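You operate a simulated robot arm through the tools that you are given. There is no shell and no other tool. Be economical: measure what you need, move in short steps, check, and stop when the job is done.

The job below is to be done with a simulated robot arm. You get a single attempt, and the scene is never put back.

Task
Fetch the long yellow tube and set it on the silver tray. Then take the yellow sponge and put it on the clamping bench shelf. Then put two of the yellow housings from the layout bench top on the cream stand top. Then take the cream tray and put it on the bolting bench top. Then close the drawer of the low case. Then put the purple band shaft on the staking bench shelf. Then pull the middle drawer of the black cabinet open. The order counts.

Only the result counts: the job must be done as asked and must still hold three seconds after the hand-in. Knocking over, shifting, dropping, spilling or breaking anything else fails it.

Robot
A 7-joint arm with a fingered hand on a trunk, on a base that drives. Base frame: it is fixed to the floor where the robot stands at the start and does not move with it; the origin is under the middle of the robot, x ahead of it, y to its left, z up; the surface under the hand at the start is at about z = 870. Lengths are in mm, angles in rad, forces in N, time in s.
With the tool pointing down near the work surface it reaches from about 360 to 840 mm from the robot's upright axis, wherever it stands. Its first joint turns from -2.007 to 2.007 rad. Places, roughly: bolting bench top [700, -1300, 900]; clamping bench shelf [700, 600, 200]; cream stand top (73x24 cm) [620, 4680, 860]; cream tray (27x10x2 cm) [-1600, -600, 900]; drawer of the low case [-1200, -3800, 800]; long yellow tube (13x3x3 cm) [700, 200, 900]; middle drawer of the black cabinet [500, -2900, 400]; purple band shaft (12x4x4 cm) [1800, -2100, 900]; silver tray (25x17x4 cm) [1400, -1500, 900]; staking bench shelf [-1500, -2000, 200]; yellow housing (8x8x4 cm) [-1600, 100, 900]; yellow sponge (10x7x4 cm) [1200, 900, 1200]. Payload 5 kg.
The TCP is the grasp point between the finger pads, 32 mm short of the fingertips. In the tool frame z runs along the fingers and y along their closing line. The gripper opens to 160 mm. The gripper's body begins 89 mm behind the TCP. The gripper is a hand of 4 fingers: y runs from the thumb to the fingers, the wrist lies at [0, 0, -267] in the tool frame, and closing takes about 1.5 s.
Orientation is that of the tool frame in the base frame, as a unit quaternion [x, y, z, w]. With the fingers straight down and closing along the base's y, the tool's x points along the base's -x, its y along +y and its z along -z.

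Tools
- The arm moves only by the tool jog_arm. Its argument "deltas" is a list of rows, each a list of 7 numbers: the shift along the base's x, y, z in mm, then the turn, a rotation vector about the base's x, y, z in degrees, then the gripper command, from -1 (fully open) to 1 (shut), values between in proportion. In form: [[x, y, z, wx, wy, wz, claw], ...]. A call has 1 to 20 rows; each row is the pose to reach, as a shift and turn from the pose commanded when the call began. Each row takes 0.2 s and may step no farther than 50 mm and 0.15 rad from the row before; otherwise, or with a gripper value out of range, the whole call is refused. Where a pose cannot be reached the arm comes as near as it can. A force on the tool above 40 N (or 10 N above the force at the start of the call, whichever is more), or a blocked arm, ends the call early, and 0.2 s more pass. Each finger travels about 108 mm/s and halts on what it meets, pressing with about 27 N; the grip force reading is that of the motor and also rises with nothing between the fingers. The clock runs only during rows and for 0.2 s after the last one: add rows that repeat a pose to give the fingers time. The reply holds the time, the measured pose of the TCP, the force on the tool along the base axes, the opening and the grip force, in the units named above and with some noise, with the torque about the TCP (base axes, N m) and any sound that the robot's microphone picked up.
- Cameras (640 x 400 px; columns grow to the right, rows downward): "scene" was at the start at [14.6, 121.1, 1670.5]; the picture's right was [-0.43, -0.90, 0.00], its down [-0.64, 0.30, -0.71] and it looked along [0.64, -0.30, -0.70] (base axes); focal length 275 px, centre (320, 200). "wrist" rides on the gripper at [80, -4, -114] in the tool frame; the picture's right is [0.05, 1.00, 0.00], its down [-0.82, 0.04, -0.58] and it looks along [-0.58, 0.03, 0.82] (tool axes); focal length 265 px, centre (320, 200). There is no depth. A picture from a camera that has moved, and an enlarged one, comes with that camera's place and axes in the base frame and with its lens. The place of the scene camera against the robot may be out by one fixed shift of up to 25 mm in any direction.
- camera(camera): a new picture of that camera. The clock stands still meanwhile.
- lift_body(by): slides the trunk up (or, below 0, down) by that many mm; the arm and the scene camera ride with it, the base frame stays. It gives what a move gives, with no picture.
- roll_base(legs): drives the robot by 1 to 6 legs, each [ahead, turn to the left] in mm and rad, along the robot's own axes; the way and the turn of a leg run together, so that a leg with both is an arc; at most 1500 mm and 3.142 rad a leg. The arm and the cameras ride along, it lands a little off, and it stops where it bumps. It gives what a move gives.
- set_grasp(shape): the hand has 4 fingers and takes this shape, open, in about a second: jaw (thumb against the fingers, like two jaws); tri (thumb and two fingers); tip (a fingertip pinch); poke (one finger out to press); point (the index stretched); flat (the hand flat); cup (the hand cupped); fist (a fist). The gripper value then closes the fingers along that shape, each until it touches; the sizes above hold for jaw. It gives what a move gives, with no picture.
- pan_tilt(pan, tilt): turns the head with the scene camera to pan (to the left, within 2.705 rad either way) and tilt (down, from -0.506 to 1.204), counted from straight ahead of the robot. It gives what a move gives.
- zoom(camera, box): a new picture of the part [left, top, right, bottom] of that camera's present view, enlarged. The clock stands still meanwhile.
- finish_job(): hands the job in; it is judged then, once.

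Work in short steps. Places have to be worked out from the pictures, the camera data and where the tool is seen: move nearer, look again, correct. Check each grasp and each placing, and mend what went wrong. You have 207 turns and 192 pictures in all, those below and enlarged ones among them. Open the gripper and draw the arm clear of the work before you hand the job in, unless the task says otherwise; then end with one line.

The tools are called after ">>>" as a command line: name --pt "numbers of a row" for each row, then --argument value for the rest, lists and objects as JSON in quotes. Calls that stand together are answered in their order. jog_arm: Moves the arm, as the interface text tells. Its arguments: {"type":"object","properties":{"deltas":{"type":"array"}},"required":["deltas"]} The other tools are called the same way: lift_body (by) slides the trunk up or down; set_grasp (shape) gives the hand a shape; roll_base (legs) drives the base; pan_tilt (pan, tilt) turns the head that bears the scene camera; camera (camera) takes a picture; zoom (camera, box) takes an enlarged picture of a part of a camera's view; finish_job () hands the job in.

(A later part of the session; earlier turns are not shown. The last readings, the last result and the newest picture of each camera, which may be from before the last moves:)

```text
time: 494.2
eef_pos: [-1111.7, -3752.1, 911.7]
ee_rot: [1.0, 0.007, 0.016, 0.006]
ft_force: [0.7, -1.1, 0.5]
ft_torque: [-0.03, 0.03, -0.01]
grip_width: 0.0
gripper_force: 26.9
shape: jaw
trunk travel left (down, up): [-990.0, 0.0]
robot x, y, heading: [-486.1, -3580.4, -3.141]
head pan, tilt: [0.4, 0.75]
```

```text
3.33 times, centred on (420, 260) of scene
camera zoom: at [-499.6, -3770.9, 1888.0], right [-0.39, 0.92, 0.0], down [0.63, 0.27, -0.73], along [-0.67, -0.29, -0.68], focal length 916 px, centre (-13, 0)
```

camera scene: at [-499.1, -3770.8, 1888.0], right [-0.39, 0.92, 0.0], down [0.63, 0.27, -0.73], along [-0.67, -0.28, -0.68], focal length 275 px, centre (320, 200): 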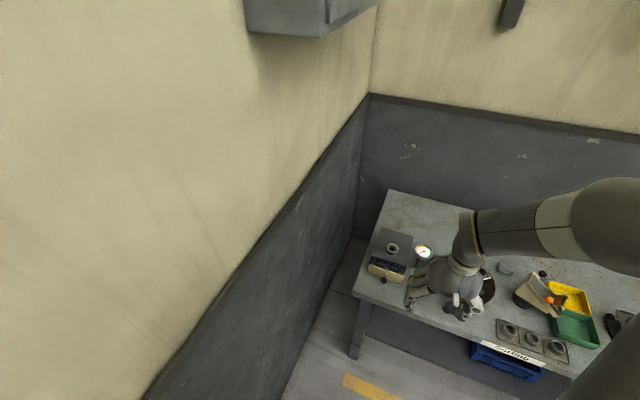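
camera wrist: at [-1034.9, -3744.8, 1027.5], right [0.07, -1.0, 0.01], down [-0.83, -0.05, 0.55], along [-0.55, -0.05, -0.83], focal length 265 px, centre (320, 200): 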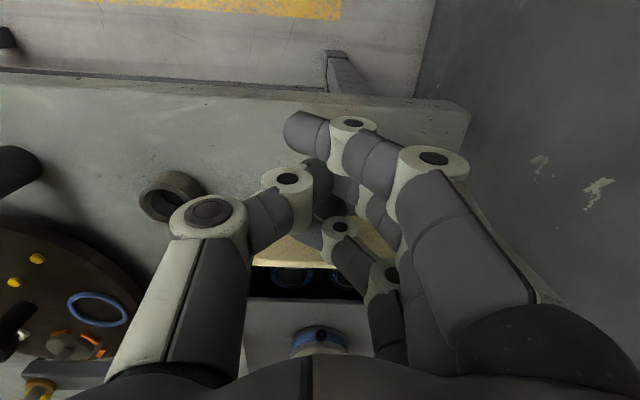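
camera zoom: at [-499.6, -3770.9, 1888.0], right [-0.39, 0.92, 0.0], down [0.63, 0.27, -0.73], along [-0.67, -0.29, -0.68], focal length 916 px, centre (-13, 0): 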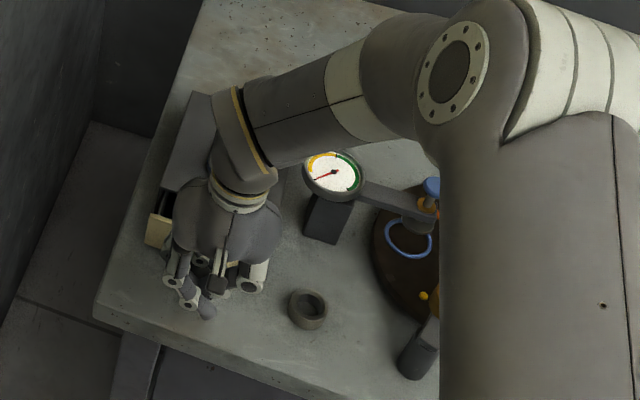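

No contact yet; I keep pushing slowly.

>>> jog_arm --pt "-8 0 0 0 0 0 1" --pt "-16 0 0 0 0 0 1" --pt "-24 0 0 0 0 0 1" --pt "-32 0 0 0 0 0 1" --pt "-40 0 0 0 0 0 1" --pt "-48 0 0 0 0 0 1"

>>> camera --camera "wrist"

>>> zoom --camera "scene" --box '[340, 200, 500, 320]'

```text
time: 495.6
eef_pos: [-1160.1, -3753.2, 911.2]
ee_rot: [1.0, 0.007, 0.016, 0.005]
ft_force: [-0.1, 0.4, -0.1]
ft_torque: [0.01, 0.0, -0.03]
grip_width: 0.0
gripper_force: 27.4
shape: jaw
trunk travel left (down, up): [-990.0, 0.0]
robot x, y, heading: [-482.0, -3577.9, -3.14]
head pan, tilt: [0.4, 0.75]
```

```text
60 pictures are left
camera wrist: at [-1083.2, -3745.2, 1027.5], right [0.07, -1.0, 0.01], down [-0.83, -0.05, 0.55], along [-0.55, -0.05, -0.83], focal length 265 px, centre (320, 200)
```

wrist: 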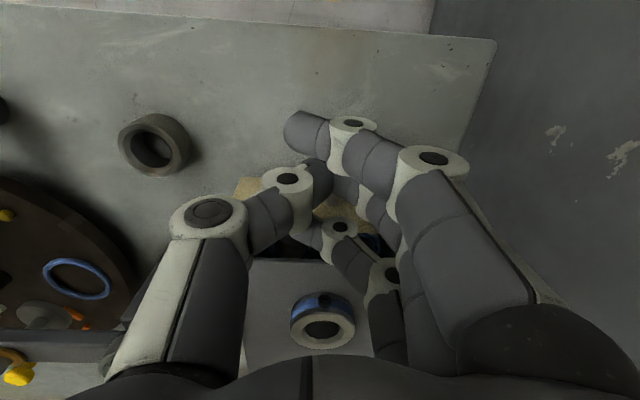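

```text
3.33 times, centred on (420, 260) of scene
camera zoom: at [-499.4, -3770.9, 1888.0], right [-0.39, 0.92, 0.0], down [0.63, 0.27, -0.73], along [-0.67, -0.29, -0.68], focal length 916 px, centre (-13, 0)
```

zoom: 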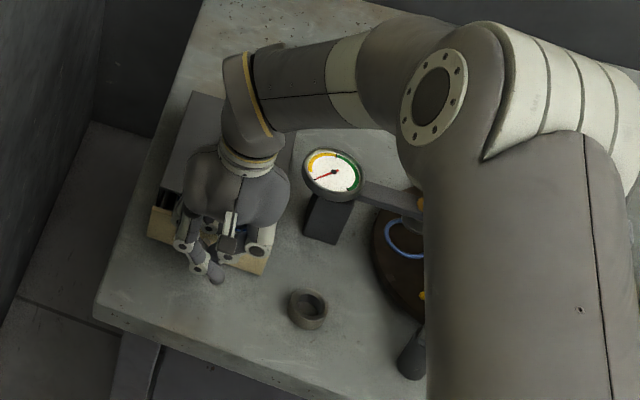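

I can't tell whether the drawer moved; I rise a bit and look.

>>> jog_arm --pt "10 0 0 0 0 0 1" --pt "50 0 10 0 0 0 1" --pt "90 0 35 0 0 0 1" --pt "130 10 60 0 0 0 1" --pt "160 40 85 0 0 0 1" --pt "180 80 105 0 0 0 1"

>>> zoom --camera "scene" --box '[340, 200, 500, 320]'

```text
time: 497.1
eef_pos: [-978.8, -3671.6, 1018.9]
ee_rot: [1.0, 0.006, 0.015, 0.008]
ft_force: [-0.4, -0.1, 0.0]
ft_torque: [-0.03, 0.02, 0.0]
grip_width: 0.1
gripper_force: 27.0
shape: jaw
trunk travel left (down, up): [-990.0, 0.0]
robot x, y, heading: [-482.4, -3582.4, -3.135]
head pan, tilt: [0.4, 0.75]
```

```text
3.33 times, centred on (420, 260) of scene
camera zoom: at [-497.7, -3768.4, 1888.2], right [-0.39, 0.92, 0.0], down [0.63, 0.27, -0.73], along [-0.67, -0.29, -0.68], focal length 916 px, centre (-13, 0)
```

zoom: 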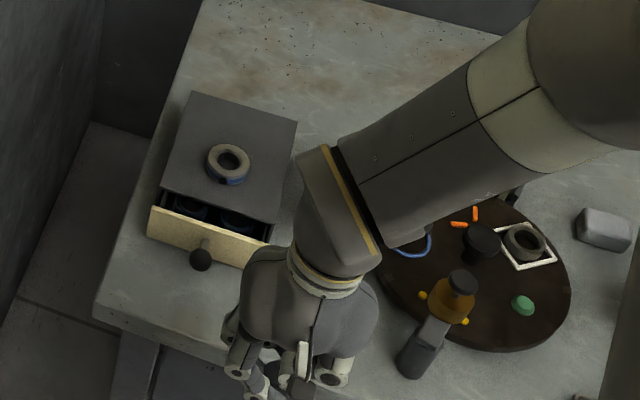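

The drawer moved in ~10 mm and slides easily. To avoid the ring on top, I tilt the hand 40° so the fingertips lead, then push the knob until it stops.

>>> jog_arm --pt "-5 -20 0 0 7 0 1" --pt "-10 -40 0 0 14 0 1" --pt "-15 -60 -5 0 21 0 1" --pt "-20 -80 -15 0 28 0 1" --pt "-25 -86 -45 0 35 0 1" --pt "-30 -86 -75 0 40 0 1" --pt "-30 -86 -103 0 40 0 1" --pt "-30 -86 -103 0 40 0 1"

>>> camera --camera "wrist"

>>> zoom --camera "scene" --box '[340, 200, 500, 320]'

```text
time: 498.9
eef_pos: [-1009.6, -3758.9, 914.2]
ee_rot: [0.945, 0.009, -0.327, 0.004]
ft_force: [0.0, -0.2, 0.0]
ft_torque: [0.0, 0.01, 0.01]
grip_width: 0.2
gripper_force: 26.4
shape: jaw
trunk travel left (down, up): [-990.0, 0.0]
robot x, y, heading: [-485.6, -3578.1, -3.139]
head pan, tilt: [0.4, 0.75]
```

```text
57 pictures are left
camera wrist: at [-876.6, -3751.3, 954.1], right [0.06, -1.0, -0.03], down [-0.28, -0.05, 0.96], along [-0.96, -0.05, -0.28], focal length 265 px, centre (320, 200)
```

wrist: 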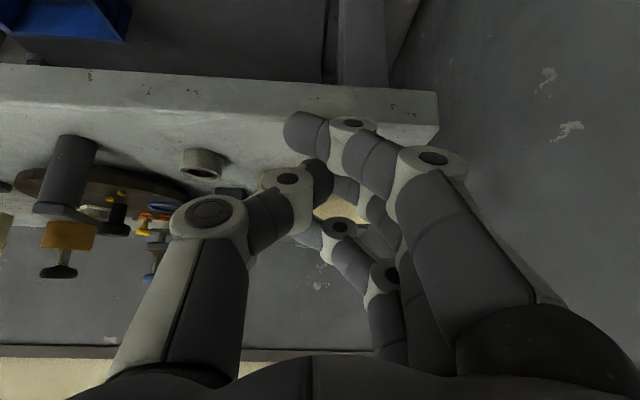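

```text
3.33 times, centred on (420, 260) of scene
camera zoom: at [-499.1, -3770.3, 1888.1], right [-0.39, 0.92, 0.0], down [0.63, 0.27, -0.73], along [-0.67, -0.29, -0.68], focal length 916 px, centre (-13, 0)
```

zoom: 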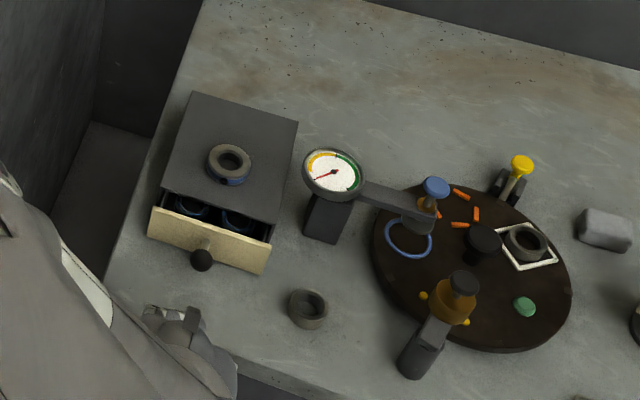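

Good, the view is clear. I push forward in small steps until the drawer stops.

>>> jog_arm --pt "-12 -3 0 0 0 0 1" --pt "-24 -3 0 0 0 0 1" --pt "-36 -3 0 0 0 0 1" --pt "-48 -3 0 0 0 0 1" --pt "-58 -3 0 0 0 0 1" --pt "-66 -3 0 0 0 0 1" --pt "-74 -3 0 0 0 0 1" --pt "-82 -3 0 0 0 0 1" --pt "-90 -3 0 0 0 0 1" --pt "-98 -3 0 0 0 0 1" --pt "-106 -3 0 0 0 0 1" --pt "-114 -3 0 0 0 0 1"

>>> zoom --camera "scene" --box '[340, 200, 500, 320]'

```text
time: 501.4
eef_pos: [-1124.1, -3762.2, 912.3]
ee_rot: [0.945, 0.008, -0.326, 0.003]
ft_force: [-0.4, 0.5, 0.2]
ft_torque: [0.0, -0.02, -0.03]
grip_width: 0.2
gripper_force: 27.5
shape: jaw
trunk travel left (down, up): [-990.0, 0.0]
robot x, y, heading: [-484.4, -3581.9, -3.138]
head pan, tilt: [0.4, 0.75]
```

```text
3.33 times, centred on (420, 260) of scene
camera zoom: at [-499.4, -3771.0, 1888.0], right [-0.39, 0.92, 0.0], down [0.63, 0.27, -0.73], along [-0.67, -0.29, -0.68], focal length 916 px, centre (-13, 0)
```

zoom: 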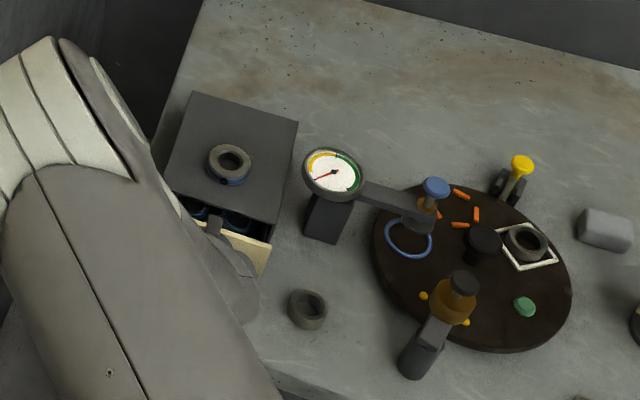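

Still no resistance; I continue.

>>> jog_arm --pt "-7 0 0 0 0 0 1" --pt "-14 0 0 0 0 0 1" --pt "-21 0 0 0 0 0 1" --pt "-28 0 0 0 0 0 1" --pt "-35 0 0 0 0 0 1"

>>> zoom --camera "scene" --box '[340, 200, 500, 320]'

>>> camera --camera "wrist"

```text
time: 502.6
eef_pos: [-1157.8, -3764.3, 914.8]
ee_rot: [0.945, 0.009, -0.326, 0.003]
ft_force: [0.1, 0.8, 0.7]
ft_torque: [-0.02, 0.03, -0.01]
grip_width: 0.0
gripper_force: 27.0
shape: jaw
trunk travel left (down, up): [-990.0, 0.0]
robot x, y, heading: [-486.1, -3578.6, -3.142]
head pan, tilt: [0.4, 0.75]
```

```text
3.33 times, centred on (420, 260) of scene
camera zoom: at [-499.4, -3771.0, 1888.0], right [-0.39, 0.92, 0.0], down [0.63, 0.27, -0.73], along [-0.67, -0.29, -0.68], focal length 916 px, centre (-13, 0)
```

zoom: 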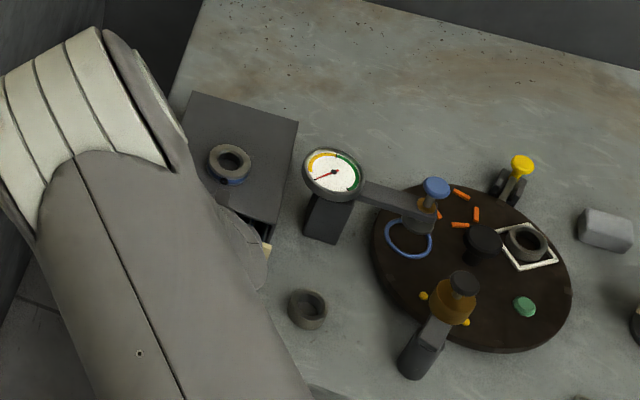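

```text
53 pictures are left
camera wrist: at [-1025.9, -3755.3, 953.5], right [0.06, -1.0, -0.03], down [-0.28, -0.05, 0.96], along [-0.96, -0.05, -0.29], focal length 265 px, centre (320, 200)
```

wrist: 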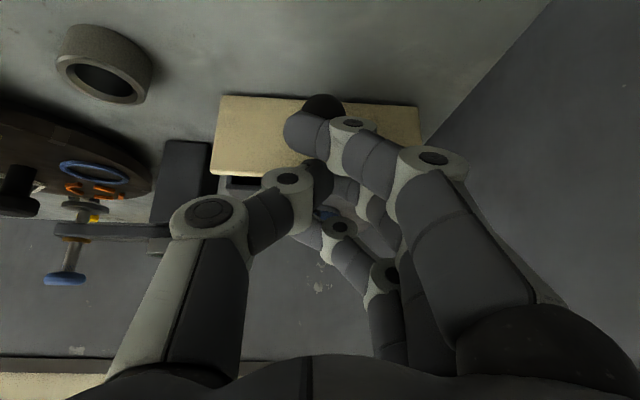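

The fingers passed above the low panel (closed fingertips are shorter than assumed). I back out, lower until near the bench top, and push again.

>>> jog_arm --pt "10 0 5 0 0 0 1" --pt "50 0 8 0 0 0 1" --pt "85 0 5 0 0 0 1" --pt "95 0 -5 0 0 0 1" --pt "95 0 -10 0 0 0 1" --pt "95 0 -14 0 0 0 1" --pt "95 0 -18 0 0 0 1" --pt "95 0 -22 0 0 0 1" --pt "95 0 -26 0 0 0 1" --pt "95 0 -30 0 0 0 1"

>>> camera --camera "wrist"

```text
time: 504.9
eef_pos: [-1063.3, -3762.6, 884.1]
ee_rot: [0.945, 0.008, -0.327, 0.003]
ft_force: [0.5, 0.5, 0.4]
ft_torque: [0.01, 0.0, 0.0]
grip_width: 0.0
gripper_force: 27.0
shape: jaw
trunk travel left (down, up): [-990.0, 0.0]
robot x, y, heading: [-483.2, -3581.0, -3.135]
head pan, tilt: [0.4, 0.75]
```

```text
52 pictures are left
camera wrist: at [-930.1, -3754.9, 923.4], right [0.06, -1.0, -0.03], down [-0.28, -0.05, 0.96], along [-0.96, -0.05, -0.29], focal length 265 px, centre (320, 200)
```

wrist: 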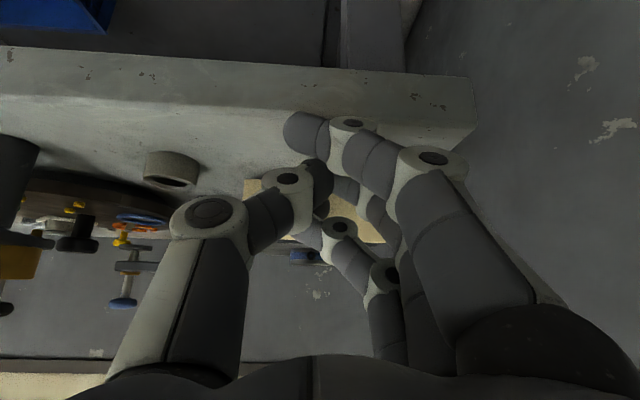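

The fingers are now level with the panel. I push in small steps.

>>> jog_arm --pt "-15 0 0 0 0 0 1" --pt "-30 0 0 0 0 0 1" --pt "-42 0 0 0 0 0 1" --pt "-52 0 0 0 0 0 1" --pt "-60 0 0 0 0 0 1" --pt "-67 0 0 0 0 0 1" --pt "-74 0 0 0 0 0 1" --pt "-81 0 0 0 0 0 1" --pt "-88 0 0 0 0 0 1" --pt "-95 0 0 0 0 0 1"

>>> camera --camera "wrist"

```text
time: 507.1
eef_pos: [-1154.8, -3760.7, 883.7]
ee_rot: [0.946, 0.008, -0.325, 0.003]
ft_force: [10.8, 4.9, 0.9]
ft_torque: [0.02, -0.21, -0.13]
grip_width: 0.0
gripper_force: 27.1
shape: jaw
trunk travel left (down, up): [-990.0, 0.0]
robot x, y, heading: [-483.6, -3580.3, -3.141]
head pan, tilt: [0.4, 0.75]
```

```text
51 pictures are left
camera wrist: at [-1022.4, -3753.5, 923.0], right [0.06, -1.0, -0.03], down [-0.29, -0.05, 0.96], along [-0.96, -0.05, -0.29], focal length 265 px, centre (320, 200)
```

wrist: 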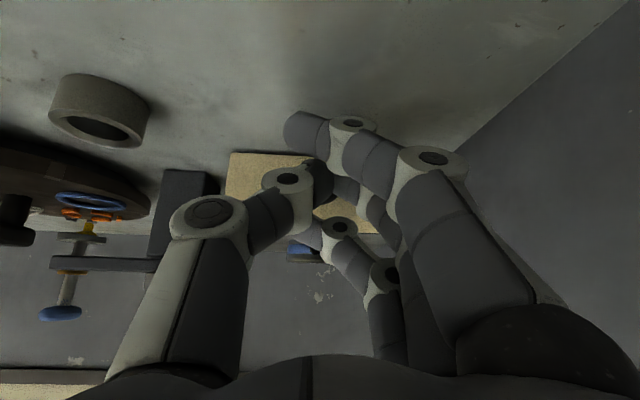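

Resistance has begun (11 N). I keep pushing until it stops hard.

>>> jog_arm --pt "-5 0 0 0 0 0 1" --pt "-10 0 0 0 0 0 1" --pt "-15 0 0 0 0 0 1" --pt "-20 0 0 0 0 0 1" --pt "-25 0 0 0 0 0 1" --pt "-30 0 0 0 0 0 1"

>>> zoom --camera "scene" --box '[340, 200, 500, 320]'

```text
time: 507.6
eef_pos: [-1156.3, -3757.6, 877.6]
ee_rot: [0.948, 0.007, -0.32, -0.001]
ft_force: [11.3, 3.4, 0.2]
ft_torque: [0.07, -0.25, -0.07]
grip_width: 0.2
gripper_force: 27.2
shape: jaw
trunk travel left (down, up): [-990.0, 0.0]
robot x, y, heading: [-483.1, -3582.0, -3.139]
head pan, tilt: [0.4, 0.75]
stopped in row 2: the force on the tool passed its limit at 44 N (the readings are from after the stop); the commanded pose is now the measured one
```

```text
3.33 times, centred on (420, 260) of scene
camera zoom: at [-499.9, -3771.4, 1887.8], right [-0.39, 0.92, 0.0], down [0.63, 0.27, -0.73], along [-0.67, -0.29, -0.68], focal length 916 px, centre (-13, 0)
```

zoom: 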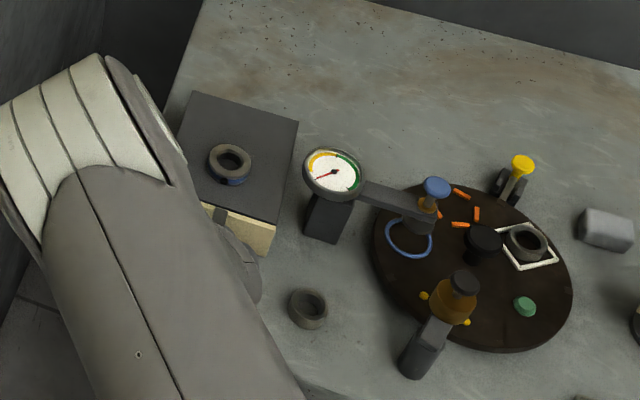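

The drawer looks shut against the case. I withdraw and verify.

>>> jog_arm --pt "10 0 3 0 0 0 1" --pt "50 0 5 0 0 0 1" --pt "95 0 20 0 0 0 1" --pt "130 0 55 0 -6 0 1" --pt "150 15 95 0 -12 0 1" --pt "165 35 135 0 -18 0 1" --pt "175 55 175 0 -24 0 1" --pt "185 75 215 0 -30 0 0.5" --pt "195 95 255 0 -36 0 0" --pt "205 115 290 0 -38 0 0"

>>> zoom --camera "scene" --box '[340, 200, 500, 320]'

```text
time: 509.8
eef_pos: [-952.4, -3644.4, 1171.2]
ee_rot: [1.0, 0.009, 0.003, 0.004]
ft_force: [0.8, 0.2, -0.4]
ft_torque: [-0.01, 0.08, -0.01]
grip_width: 79.1
gripper_force: 0.0
shape: jaw
trunk travel left (down, up): [-990.0, 0.0]
robot x, y, heading: [-484.7, -3584.0, -3.14]
head pan, tilt: [0.4, 0.75]
```

```text
3.33 times, centred on (420, 260) of scene
camera zoom: at [-495.7, -3768.6, 1888.2], right [-0.39, 0.92, 0.0], down [0.63, 0.27, -0.73], along [-0.67, -0.29, -0.68], focal length 916 px, centre (-13, 0)
```

zoom: 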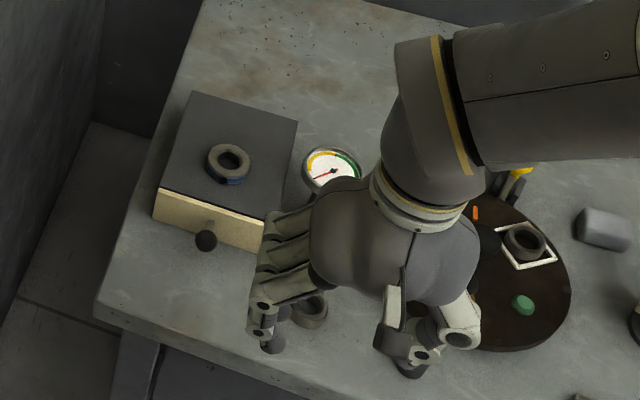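

I enlarge once more to see if any gap remains.

>>> zoom --camera "scene" --box '[374, 238, 414, 266]'

```text
14.29 times, centred on (394, 252) of scene
camera zoom: at [-495.7, -3768.6, 1888.2], right [-0.39, 0.92, 0.0], down [0.63, 0.27, -0.73], along [-0.67, -0.29, -0.68], focal length 3928 px, centre (-737, -543)
```

zoom: 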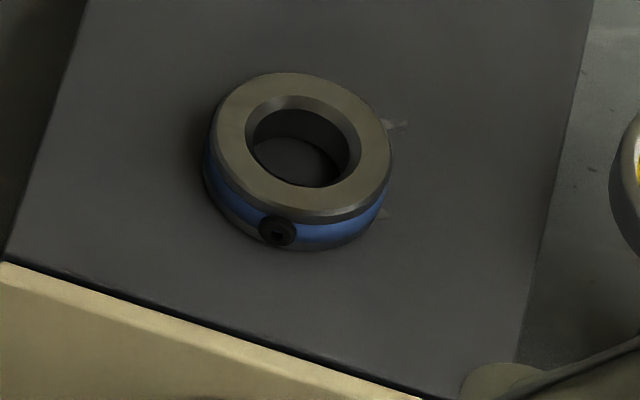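

The drawer is shut. Now the purple band shaft: I drive round to the rear aisle.

>>> roll_base --legs '[[200, 0], [-200, 0]]'

>>> roll_base --legs '[[0, -1.572], [1450, 0], [1450, 0], [1450, 0]]'

```text
time: 512.6
eef_pos: [-954.1, -3644.3, 1170.3]
ee_rot: [1.0, 0.007, 0.004, 0.003]
ft_force: [1.1, -0.3, -0.1]
ft_torque: [0.01, 0.03, -0.02]
grip_width: 79.5
gripper_force: 0.0
shape: jaw
trunk travel left (down, up): [-990.0, 0.0]
robot x, y, heading: [-483.9, -3578.6, -3.145]
head pan, tilt: [0.4, 0.75]
```

```text
time: 537.3
eef_pos: [-313.4, 1239.5, 1171.0]
ee_rot: [-0.686, 0.727, 0.0, -0.006]
ft_force: [-0.2, -0.4, 0.4]
ft_torque: [-0.03, 0.01, 0.02]
grip_width: 79.4
gripper_force: 0.0
shape: jaw
trunk travel left (down, up): [-990.0, 0.0]
robot x, y, heading: [-284.0, 763.9, 1.494]
head pan, tilt: [0.4, 0.75]
```

I correct the heading and go on through the left gap.

>>> roll_base --legs '[[0, 0.11], [1200, 0], [0, -1.604], [1400, 0], [1400, 0]]'

```text
time: 561.0
eef_pos: [2967.6, 1951.1, 1170.1]
ee_rot: [-0.001, 1.0, 0.003, -0.005]
ft_force: [-0.4, -0.8, -0.3]
ft_torque: [-0.01, 0.0, -0.05]
grip_width: 79.2
gripper_force: 0.1
shape: jaw
trunk travel left (down, up): [-990.0, 0.0]
robot x, y, heading: [2497.3, 1895.2, -0.013]
head pan, tilt: [0.4, 0.75]
```

>>> roll_base --legs '[[0, -1.54], [1450, 0], [1450, 0]]'

```text
time: 578.5
eef_pos: [2638.6, -1424.6, 1169.8]
ee_rot: [0.699, 0.715, 0.004, -0.002]
ft_force: [-0.5, 0.1, 0.1]
ft_torque: [-0.01, 0.06, 0.0]
grip_width: 79.5
gripper_force: 0.1
shape: jaw
trunk travel left (down, up): [-990.0, 0.0]
robot x, y, heading: [2572.6, -956.7, -1.564]
head pan, tilt: [0.4, 0.75]
```

At (2573, -957). I go to y≈-2090, turn to the bench and approach to x≈2430.

>>> roll_base --legs '[[1130, 0], [0, -1.578], [130, 0]]'

>>> camera --camera "wrist"

```text
time: 589.0
eef_pos: [1987.0, -2151.7, 1168.9]
ee_rot: [1.0, 0.018, 0.004, 0.003]
ft_force: [-0.5, 0.7, -0.3]
ft_torque: [-0.02, -0.05, -0.02]
grip_width: 79.5
gripper_force: 0.2
shape: jaw
trunk travel left (down, up): [-990.0, 0.0]
robot x, y, heading: [2458.1, -2075.8, -3.117]
head pan, tilt: [0.4, 0.75]
```

```text
47 pictures are left
camera wrist: at [2065.7, -2142.9, 1283.6], right [0.09, -1.0, 0.01], down [-0.82, -0.07, 0.57], along [-0.57, -0.06, -0.82], focal length 265 px, centre (320, 200)
```

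wrist: 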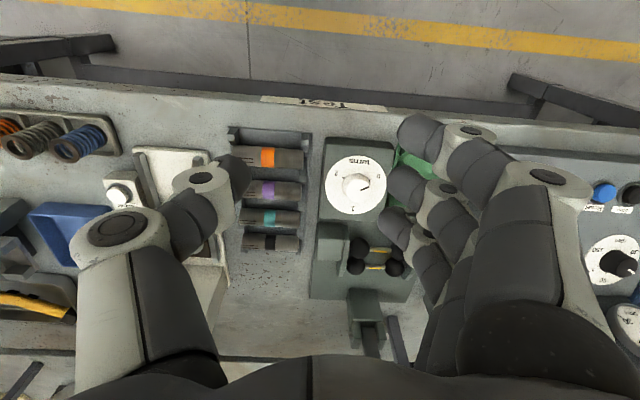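

The purple shaft lies along y at about [1816, -2092], neighbours ±60 mm in x. I enlarge to see the rack.

>>> zoom --camera "wrist" --box '[210, 115, 350, 265]'

>>> pan_tilt --pan 0.25 --tilt 1.0

>>> camera --camera "scene"

```text
2.67 times, centred on (280, 190) of wrist
camera zoom: at [2065.7, -2142.9, 1283.6], right [0.09, -1.0, 0.01], down [-0.82, -0.07, 0.57], along [-0.57, -0.06, -0.82], focal length 708 px, centre (427, 227)
```

zoom: 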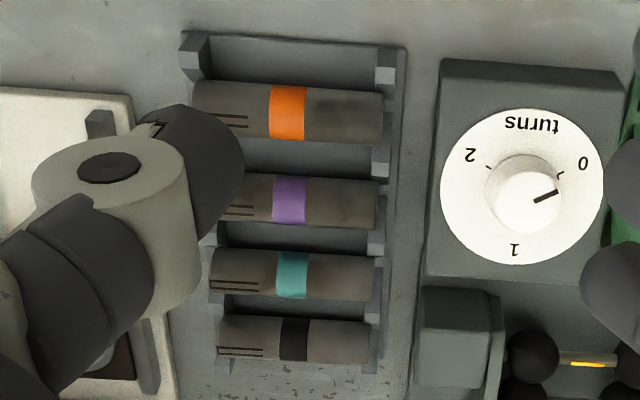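

```text
time: 589.7
eef_pos: [1988.8, -2151.8, 1169.1]
ee_rot: [1.0, 0.018, 0.003, 0.003]
ft_force: [0.0, 0.0, -0.8]
ft_torque: [-0.01, -0.01, -0.03]
grip_width: 79.5
gripper_force: 0.1
shape: jaw
trunk travel left (down, up): [-990.0, 0.0]
robot x, y, heading: [2459.2, -2077.5, -3.122]
head pan, tilt: [0.25, 1.0]
```

```text
45 pictures are left
camera scene: at [2456.4, -2252.3, 1868.9], right [-0.27, 0.96, 0.0], down [0.81, 0.23, -0.54], along [-0.52, -0.15, -0.84], focal length 275 px, centre (320, 200)
```

scene: 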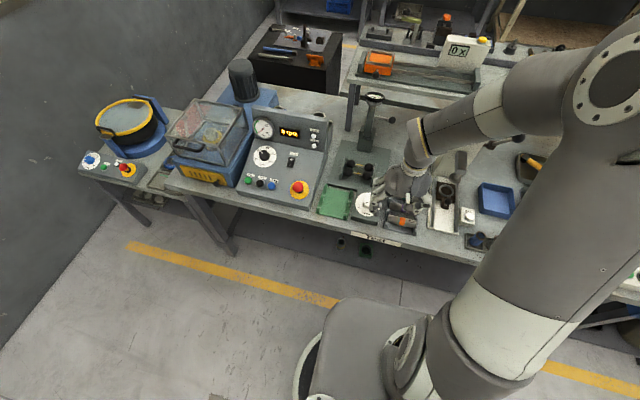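

The shafts rest in notches with ~20 mm gaps. I'll grip across the purple one (fingers in the gaps), so I yaw 90° with ~52 mm opening and hover over it.

>>> jog_arm --pt "-15 5 -5 0 0 8 0.2" --pt "-30 10 -10 0 0 16 0.35" --pt "-45 16 -18 0 0 24 0.35" --pt "-60 22 -26 0 0 32 0.35" --pt "-75 28 -34 0 0 40 0.35" --pt "-90 34 -42 0 0 48 0.35" --pt "-105 40 -52 0 0 56 0.35" --pt "-120 46 -62 0 0 64 0.35" --pt "-135 52 -74 0 0 72 0.35" --pt "-150 58 -86 0 0 80 0.35" --pt "-165 64 -98 0 0 86 0.35" --pt "-173 66 -109 0 0 87 0.35" --pt "-173 66 -109 0 0 87 0.35"

>>> camera --camera "wrist"

```text
time: 592.5
eef_pos: [1815.5, -2085.6, 1059.4]
ee_rot: [0.712, 0.702, 0.005, 0.0]
ft_force: [0.4, 0.7, 0.2]
ft_torque: [0.02, 0.04, -0.02]
grip_width: 52.5
gripper_force: 0.0
shape: jaw
trunk travel left (down, up): [-990.0, 0.0]
robot x, y, heading: [2461.8, -2075.2, -3.118]
head pan, tilt: [0.25, 1.0]
```

```text
44 pictures are left
camera wrist: at [1811.0, -2005.2, 1174.5], right [1.0, 0.04, 0.01], down [0.03, -0.82, 0.57], along [0.03, -0.57, -0.82], focal length 265 px, centre (320, 200)
```

wrist: 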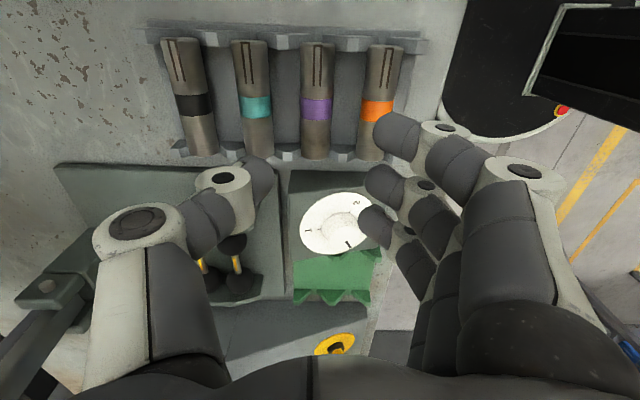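

Purple shaft centre is [1813, -2079], neighbours at 1754 and 1872. Past grips show true gap ≈ reading + 13 mm, so I set ~36 mm and descend carefully.

>>> jog_arm --pt "-2 5 -30 0 0 1 0.55" --pt "-2 5 -70 0 0 1 0.55" --pt "-2 5 -95 0 0 1 0.55" --pt "-2 5 -105 0 0 1 0.55" --pt "-2 5 -105 0 0 1 0.55"

>>> camera --camera "wrist"

```text
time: 593.7
eef_pos: [1812.1, -2080.1, 954.6]
ee_rot: [0.707, 0.708, 0.006, 0.0]
ft_force: [-0.1, -0.8, 0.0]
ft_torque: [0.03, 0.03, -0.02]
grip_width: 36.7
gripper_force: 0.1
shape: jaw
trunk travel left (down, up): [-990.0, 0.0]
robot x, y, heading: [2459.8, -2077.7, -3.114]
head pan, tilt: [0.25, 1.0]
```

```text
43 pictures are left
camera wrist: at [1807.2, -2001.1, 1069.0], right [1.0, 0.05, 0.01], down [0.04, -0.82, 0.57], along [0.04, -0.57, -0.82], focal length 265 px, centre (320, 200)
```

wrist: 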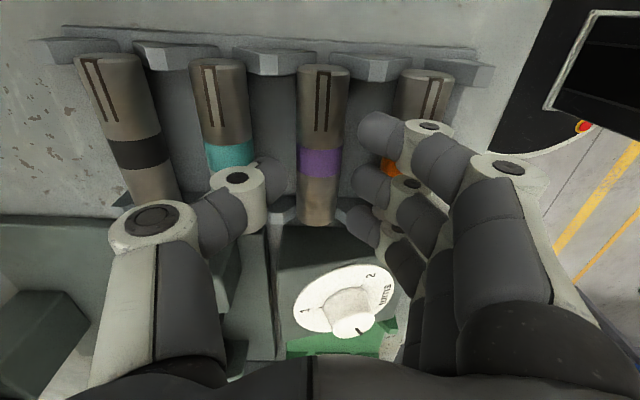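

Centred over the shaft. I descend to z≈914 in small steps and close.

>>> jog_arm --pt "1 0 -15 0 0 0 0.55" --pt "1 0 -26 0 0 0 0.55" --pt "1 0 -34 0 0 0 0.55" --pt "1 0 -40 0 0 0 0.55" --pt "1 0 -40 0 0 0 0.75" --pt "1 0 -40 0 0 0 1" --pt "1 0 -40 0 0 0 1" --pt "1 0 -40 0 0 0 1"

>>> camera --camera "wrist"

```text
time: 595.3
eef_pos: [1813.0, -2080.8, 919.8]
ee_rot: [0.707, 0.708, 0.002, -0.002]
ft_force: [2.2, 0.8, 16.5]
ft_torque: [-0.11, -0.81, 0.02]
grip_width: 27.5
gripper_force: 27.4
shape: jaw
trunk travel left (down, up): [-990.0, 0.0]
robot x, y, heading: [2455.9, -2078.1, -3.117]
head pan, tilt: [0.25, 1.0]
stopped in row 7: the force on the tool passed its limit at 41 N (the readings are from after the stop); the commanded pose is now the measured one
```

```text
42 pictures are left
camera wrist: at [1808.1, -2000.3, 1033.7], right [1.0, 0.05, 0.0], down [0.04, -0.82, 0.57], along [0.03, -0.57, -0.82], focal length 265 px, centre (320, 200)
```

wrist: 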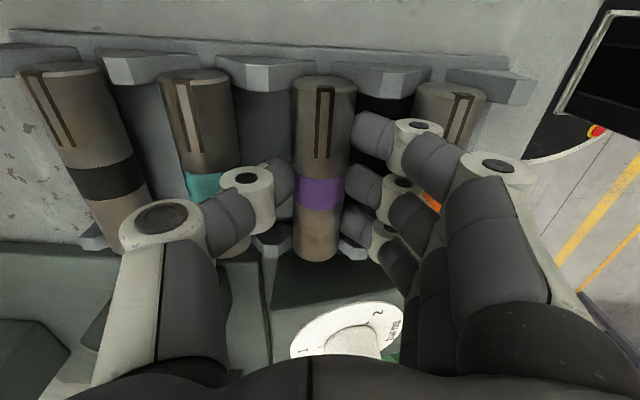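

The fingers hold the shaft (27.5 mm reading ≈ 40 mm). I lift gently and check.

>>> jog_arm --pt "0 0 4 0 0 0 1" --pt "0 0 10 0 0 0 1" --pt "0 0 20 0 0 0 1" --pt "0 0 40 0 0 0 1" --pt "0 0 70 0 0 0 1" --pt "0 0 110 0 0 0 1"

>>> camera --camera "wrist"

```text
time: 596.7
eef_pos: [1814.0, -2078.8, 1026.7]
ee_rot: [0.707, 0.708, 0.004, 0.0]
ft_force: [0.1, 0.3, -3.8]
ft_torque: [0.01, 0.01, -0.01]
grip_width: 27.1
gripper_force: 26.9
shape: jaw
trunk travel left (down, up): [-990.0, 0.0]
robot x, y, heading: [2458.0, -2079.0, -3.116]
head pan, tilt: [0.25, 1.0]
```

```text
41 pictures are left
camera wrist: at [1809.0, -1998.9, 1141.5], right [1.0, 0.05, 0.0], down [0.04, -0.82, 0.57], along [0.03, -0.57, -0.82], focal length 265 px, centre (320, 200)
```

wrist: 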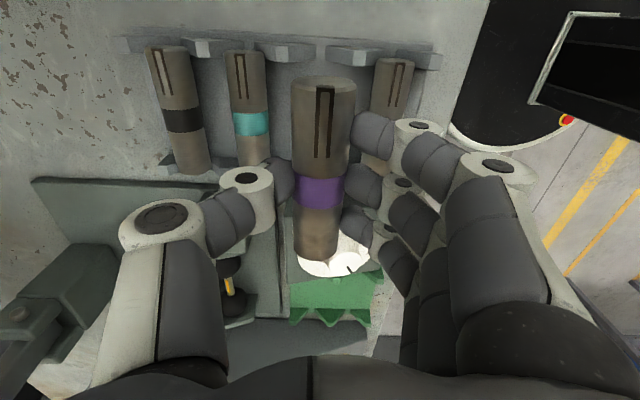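

Held, the other shafts undisturbed. I retract, then drive the long way round to the staking bench.

>>> jog_arm --pt "15 -5 40 0 0 0 1" --pt "40 -10 75 0 0 0 1" --pt "75 -10 105 0 0 0 1" --pt "115 -10 125 0 0 0 1" --pt "155 -10 140 0 0 0 1" --pt "195 -10 150 0 0 0 1"

>>> roll_base --legs '[[-110, 0], [0, -1.58], [1450, 0], [1450, 0]]'

```text
time: 598.1
eef_pos: [2010.0, -2093.1, 1178.0]
ee_rot: [0.707, 0.707, 0.004, -0.002]
ft_force: [1.4, -0.5, -3.2]
ft_torque: [0.02, 0.01, 0.02]
grip_width: 27.0
gripper_force: 27.4
shape: jaw
trunk travel left (down, up): [-990.0, 0.0]
robot x, y, heading: [2459.8, -2077.5, -3.121]
head pan, tilt: [0.25, 1.0]
```

```text
time: 616.9
eef_pos: [2518.7, 1298.6, 1177.6]
ee_rot: [1.0, -0.007, 0.003, 0.001]
ft_force: [1.2, -0.1, -4.2]
ft_torque: [-0.06, -0.04, 0.02]
grip_width: 27.3
gripper_force: 27.2
shape: jaw
trunk travel left (down, up): [-990.0, 0.0]
robot x, y, heading: [2529.1, 843.8, 1.586]
head pan, tilt: [0.25, 1.0]
```

>>> roll_base --legs '[[1100, 0], [0, 1.555], [1450, 0], [1450, 0]]'

```text
time: 639.9
eef_pos: [-822.3, 1865.1, 1177.6]
ee_rot: [0.71, 0.704, 0.003, -0.001]
ft_force: [-0.4, 0.2, -3.5]
ft_torque: [0.03, 0.0, 0.0]
grip_width: 26.9
gripper_force: 27.5
shape: jaw
trunk travel left (down, up): [-990.0, 0.0]
robot x, y, heading: [-370.7, 1876.1, -3.127]
head pan, tilt: [0.25, 1.0]
```

Shaft still held. I move on to the aisle centre and down toward y≈-2000.

>>> roll_base --legs '[[100, 0], [0, 1.556], [1450, 0], [1450, 0]]'

```text
time: 658.5
eef_pos: [-411.4, -1488.4, 1177.7]
ee_rot: [0.003, 1.0, 0.003, -0.003]
ft_force: [-0.7, 0.3, -4.0]
ft_torque: [0.02, 0.02, 0.05]
grip_width: 26.4
gripper_force: 27.1
shape: jaw
trunk travel left (down, up): [-990.0, 0.0]
robot x, y, heading: [-421.3, -1038.4, -1.551]
head pan, tilt: [0.25, 1.0]
```

>>> roll_base --legs '[[960, 0], [0, -1.59]]'

>>> lift_body --by -400

>>> pan_tilt --pan 0.3 --tilt 0.6

>>> camera --camera "scene"

```text
time: 667.3
eef_pos: [-846.9, -1995.5, 1176.6]
ee_rot: [0.708, 0.706, 0.004, -0.001]
ft_force: [0.6, 0.0, -3.3]
ft_torque: [0.03, 0.01, 0.01]
grip_width: 26.1
gripper_force: 26.4
shape: jaw
trunk travel left (down, up): [-990.0, 0.0]
robot x, y, heading: [-398.1, -1981.1, -3.117]
head pan, tilt: [0.25, 1.0]
```

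```text
time: 671.2
eef_pos: [-846.9, -1995.4, 778.1]
ee_rot: [0.708, 0.706, 0.004, -0.001]
ft_force: [1.1, 0.1, -3.6]
ft_torque: [0.02, 0.02, 0.0]
grip_width: 26.0
gripper_force: 27.3
shape: jaw
trunk travel left (down, up): [-590.0, 400.0]
robot x, y, heading: [-392.0, -1986.4, -3.118]
head pan, tilt: [0.25, 1.0]
```

```text
time: 672.0
eef_pos: [-847.0, -1994.5, 776.9]
ee_rot: [0.708, 0.706, 0.004, -0.001]
ft_force: [-0.4, 0.2, -3.1]
ft_torque: [-0.01, 0.02, 0.0]
grip_width: 26.2
gripper_force: 27.0
shape: jaw
trunk travel left (down, up): [-590.0, 400.0]
robot x, y, heading: [-400.5, -1985.1, -3.116]
head pan, tilt: [0.3, 0.6]
```

```text
40 pictures are left
camera scene: at [-416.3, -2167.2, 1500.8], right [-0.32, 0.95, 0.0], down [0.54, 0.18, -0.82], along [-0.78, -0.26, -0.57], focal length 275 px, centre (320, 200)
```

scene: 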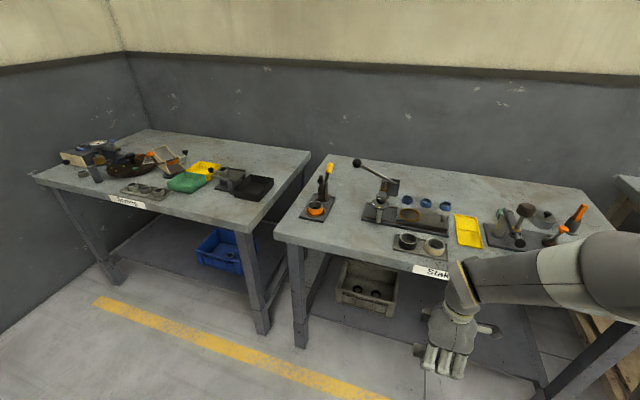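

The staking bench is in front; basket at the left of its shelf. I lower further and look with the wrist camera.

>>> lift_body --by -400

>>> camera --camera "wrist"

>>> camera --camera "scene"

```text
time: 675.9
eef_pos: [-846.3, -1996.1, 378.2]
ee_rot: [0.708, 0.706, 0.004, -0.001]
ft_force: [0.2, 0.2, -3.6]
ft_torque: [-0.02, -0.02, -0.02]
grip_width: 26.4
gripper_force: 27.0
shape: jaw
trunk travel left (down, up): [-190.0, 800.0]
robot x, y, heading: [-394.5, -1984.1, -3.12]
head pan, tilt: [0.3, 0.6]
```

```text
39 pictures are left
camera wrist: at [-851.8, -1915.2, 492.0], right [1.0, 0.05, 0.0], down [0.04, -0.82, 0.57], along [0.03, -0.57, -0.82], focal length 265 px, centre (320, 200)
```

wrist: 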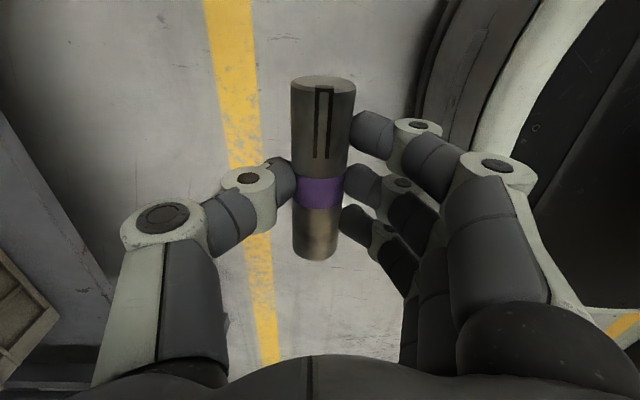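

```text
38 pictures are left
camera scene: at [-416.2, -2167.2, 1100.9], right [-0.32, 0.95, 0.0], down [0.54, 0.18, -0.82], along [-0.78, -0.26, -0.57], focal length 275 px, centre (320, 200)
```

scene: 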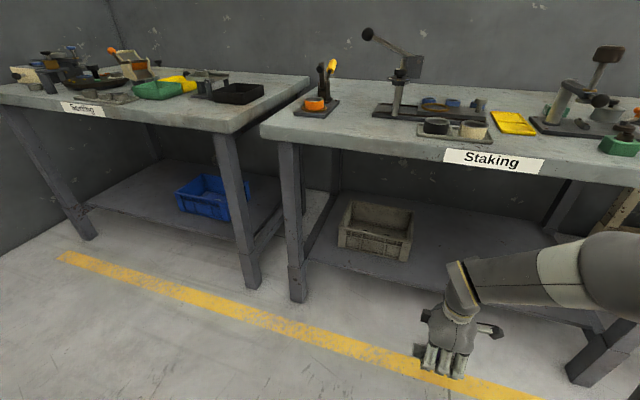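

Free shelf area: y≈-2000…-1450, shelf edge x≈-1195. I shift the hand to y≈-1870 and roll forward so it goes under the bench top.

>>> jog_arm --pt "0 42 0 0 0 0 1" --pt "0 84 0 0 0 0 1" --pt "0 126 0 0 0 0 1"

>>> lift_body --by -60

>>> roll_base --legs '[[270, 0]]'

>>> camera --camera "wrist"

```text
time: 676.7
eef_pos: [-846.7, -1870.0, 380.4]
ee_rot: [0.707, 0.707, 0.004, -0.001]
ft_force: [-0.3, -0.2, -3.7]
ft_torque: [0.07, -0.03, 0.03]
grip_width: 26.6
gripper_force: 27.0
shape: jaw
trunk travel left (down, up): [-190.0, 800.0]
robot x, y, heading: [-395.3, -1982.7, -3.122]
head pan, tilt: [0.3, 0.6]
```

```text
time: 677.7
eef_pos: [-846.3, -1868.8, 318.4]
ee_rot: [0.708, 0.706, 0.004, -0.001]
ft_force: [0.7, 0.1, -4.0]
ft_torque: [0.06, -0.01, 0.02]
grip_width: 26.3
gripper_force: 27.3
shape: jaw
trunk travel left (down, up): [-130.0, 860.0]
robot x, y, heading: [-398.3, -1980.3, -3.115]
head pan, tilt: [0.3, 0.6]
```

```text
time: 679.6
eef_pos: [-1114.1, -1874.0, 318.6]
ee_rot: [0.71, 0.705, 0.004, -0.001]
ft_force: [0.2, 1.0, -3.5]
ft_torque: [0.01, -0.01, -0.01]
grip_width: 26.1
gripper_force: 27.1
shape: jaw
trunk travel left (down, up): [-130.0, 860.0]
robot x, y, heading: [-665.0, -1987.8, -3.128]
head pan, tilt: [0.3, 0.6]
```

```text
37 pictures are left
camera wrist: at [-1118.6, -1792.8, 433.2], right [1.0, 0.05, 0.0], down [0.04, -0.82, 0.57], along [0.03, -0.57, -0.82], focal length 265 px, centre (320, 200)
```

wrist: 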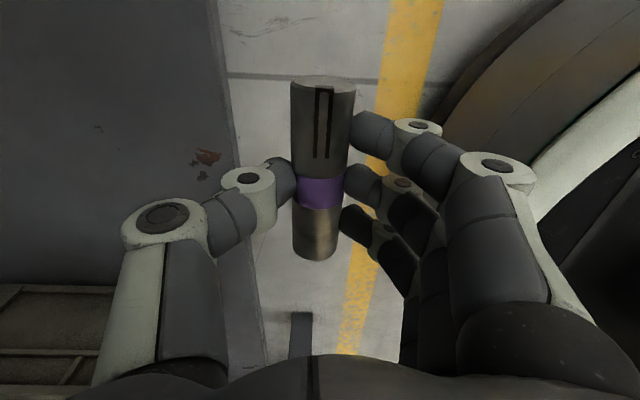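

Shelf edge x≈-1192; the basket's side is near y≈-1945, so I also shift 60 mm to the right. Move in to [-1310, -1812].

>>> jog_arm --pt "-10 40 0 0 0 0 1" --pt "-40 62 0 0 0 0 1" --pt "-85 62 0 0 0 0 1" --pt "-130 62 0 0 0 0 1" --pt "-170 62 0 0 0 0 1" --pt "-196 62 0 0 0 0 1" --pt "-196 62 0 0 0 0 1"

>>> camera --camera "wrist"

>>> camera --camera "scene"

```text
time: 681.2
eef_pos: [-1155.8, -1818.3, 319.3]
ee_rot: [0.711, 0.703, 0.002, -0.003]
ft_force: [0.1, 0.2, -3.9]
ft_torque: [0.01, 0.01, 0.01]
grip_width: 26.0
gripper_force: 27.5
shape: jaw
out of reach, approached as far as the arm can: row 2, 3, 4, 5, 6, 7
trunk travel left (down, up): [-130.0, 860.0]
robot x, y, heading: [-663.5, -1990.5, -3.124]
head pan, tilt: [0.3, 0.6]
```

```text
36 pictures are left
camera wrist: at [-1159.6, -1737.1, 433.6], right [1.0, 0.04, 0.0], down [0.03, -0.82, 0.57], along [0.02, -0.57, -0.82], focal length 265 px, centre (320, 200)
```

wrist: 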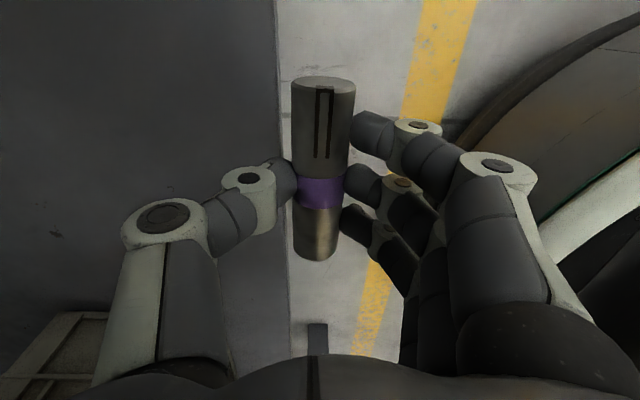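

```text
35 pictures are left
camera scene: at [-685.0, -2172.1, 1040.9], right [-0.31, 0.95, 0.0], down [0.54, 0.18, -0.82], along [-0.78, -0.26, -0.57], focal length 275 px, centre (320, 200)
```

scene: 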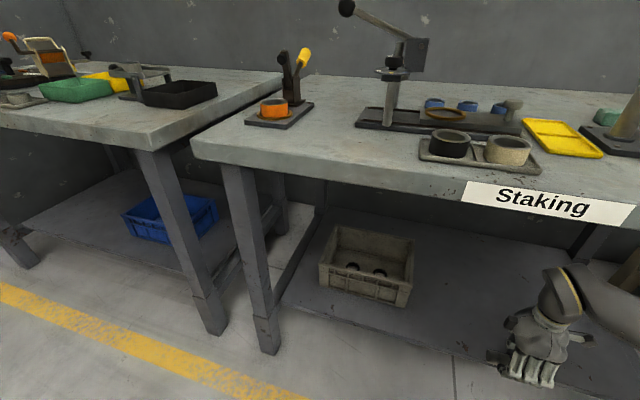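

The arm is limited reaching right with this yaw; I centre the arm, then turn the base slightly right to aim at the target.

>>> jog_arm --pt "15 -40 0 0 0 0 1" --pt "30 -80 0 0 0 0 1" --pt "42 -120 0 0 0 0 1" --pt "45 -160 0 0 0 0 1"

>>> roll_base --legs '[[0, -0.29]]'

>>> jog_arm --pt "-42 12 0 0 0 0 1" --pt "-84 24 0 0 0 0 1" --pt "-126 36 0 0 0 0 1" --pt "-168 48 0 0 0 0 1" --pt "-205 58 0 0 0 0 1" --pt "-205 58 0 0 0 0 1"

>>> camera --camera "wrist"

```text
time: 682.2
eef_pos: [-1107.2, -1984.3, 320.4]
ee_rot: [0.71, 0.705, 0.004, -0.002]
ft_force: [-0.5, -0.1, -4.5]
ft_torque: [-0.05, 0.01, 0.03]
grip_width: 25.8
gripper_force: 27.2
shape: jaw
trunk travel left (down, up): [-130.0, 860.0]
robot x, y, heading: [-662.3, -1986.8, -3.123]
head pan, tilt: [0.3, 0.6]
```

```text
time: 683.5
eef_pos: [-1090.7, -1858.0, 321.6]
ee_rot: [0.803, 0.596, 0.004, 0.0]
ft_force: [0.3, 0.0, -4.7]
ft_torque: [-0.04, 0.0, 0.0]
grip_width: 25.9
gripper_force: 27.2
shape: jaw
trunk travel left (down, up): [-130.0, 860.0]
robot x, y, heading: [-666.4, -1987.5, 2.874]
head pan, tilt: [0.3, 0.6]
```

```text
time: 684.9
eef_pos: [-1293.0, -1798.6, 320.9]
ee_rot: [0.802, 0.597, 0.004, 0.0]
ft_force: [-0.3, -0.6, -3.6]
ft_torque: [0.01, -0.01, 0.0]
grip_width: 26.0
gripper_force: 26.9
shape: jaw
trunk travel left (down, up): [-130.0, 860.0]
robot x, y, heading: [-662.2, -1987.7, 2.873]
head pan, tilt: [0.3, 0.6]
```

```text
34 pictures are left
camera wrist: at [-1275.3, -1721.0, 435.6], right [0.97, -0.24, 0.0], down [-0.2, -0.8, 0.57], along [-0.13, -0.56, -0.82], focal length 265 px, centre (320, 200)
```

wrist: 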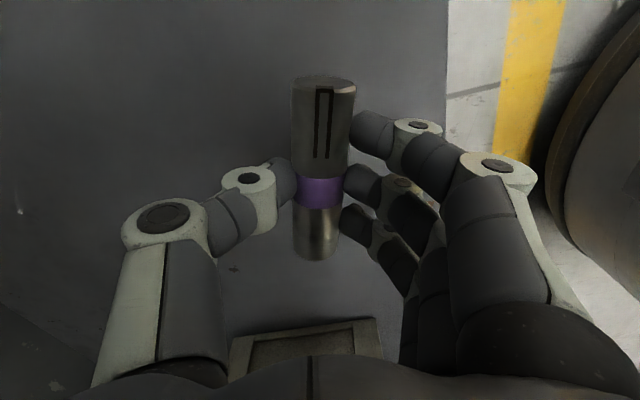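

Over the shelf. I go 50 mm deeper, then lower until contact.

>>> jog_arm --pt "-25 7 -10 0 0 0 1" --pt "-48 14 -20 0 0 0 1" --pt "-48 14 -32 0 0 0 1" --pt "-48 14 -42 0 0 0 1" --pt "-48 14 -50 0 0 0 1" --pt "-48 14 -56 0 0 0 1" --pt "-48 14 -62 0 0 0 1" --pt "-48 14 -68 0 0 0 1" --pt "-48 14 -74 0 0 0 1"

```text
time: 686.9
eef_pos: [-1344.5, -1785.2, 257.8]
ee_rot: [0.804, 0.595, 0.001, -0.005]
ft_force: [8.2, -1.4, 25.6]
ft_torque: [-0.14, -0.29, 0.06]
grip_width: 29.3
gripper_force: 26.3
shape: jaw
trunk travel left (down, up): [-130.0, 860.0]
robot x, y, heading: [-666.9, -1989.5, 2.877]
head pan, tilt: [0.3, 0.6]
stopped in row 9: the force on the tool passed its limit at 45 N (the readings are from after the stop); the commanded pose is now the measured one
```

The shaft is down. I ease the pressure and open slowly.

>>> jog_arm --pt "0 0 2 0 0 0 1" --pt "0 0 3 0 0 0 0.6" --pt "0 0 3 0 0 0 0.55" --pt "0 0 3 0 0 0 0.5" --pt "0 0 3 0 0 0 0.42" --pt "0 0 3 0 0 0 0.35" --pt "0 0 3 0 0 0 0.3" --pt "0 0 3 0 0 0 0.3"

>>> camera --camera "wrist"

```text
time: 688.7
eef_pos: [-1345.0, -1784.5, 255.9]
ee_rot: [0.803, 0.595, 0.001, -0.003]
ft_force: [-0.4, 0.7, 0.1]
ft_torque: [-0.03, 0.0, -0.02]
grip_width: 55.4
gripper_force: 0.0
shape: jaw
trunk travel left (down, up): [-130.0, 860.0]
robot x, y, heading: [-664.7, -1988.5, 2.873]
head pan, tilt: [0.3, 0.6]
```

```text
33 pictures are left
camera wrist: at [-1325.3, -1707.2, 370.5], right [0.97, -0.24, 0.0], down [-0.2, -0.8, 0.57], along [-0.14, -0.55, -0.82], focal length 265 px, centre (320, 200)
```

wrist: 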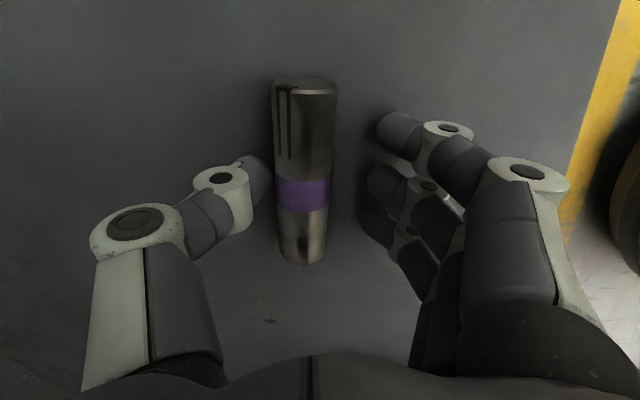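

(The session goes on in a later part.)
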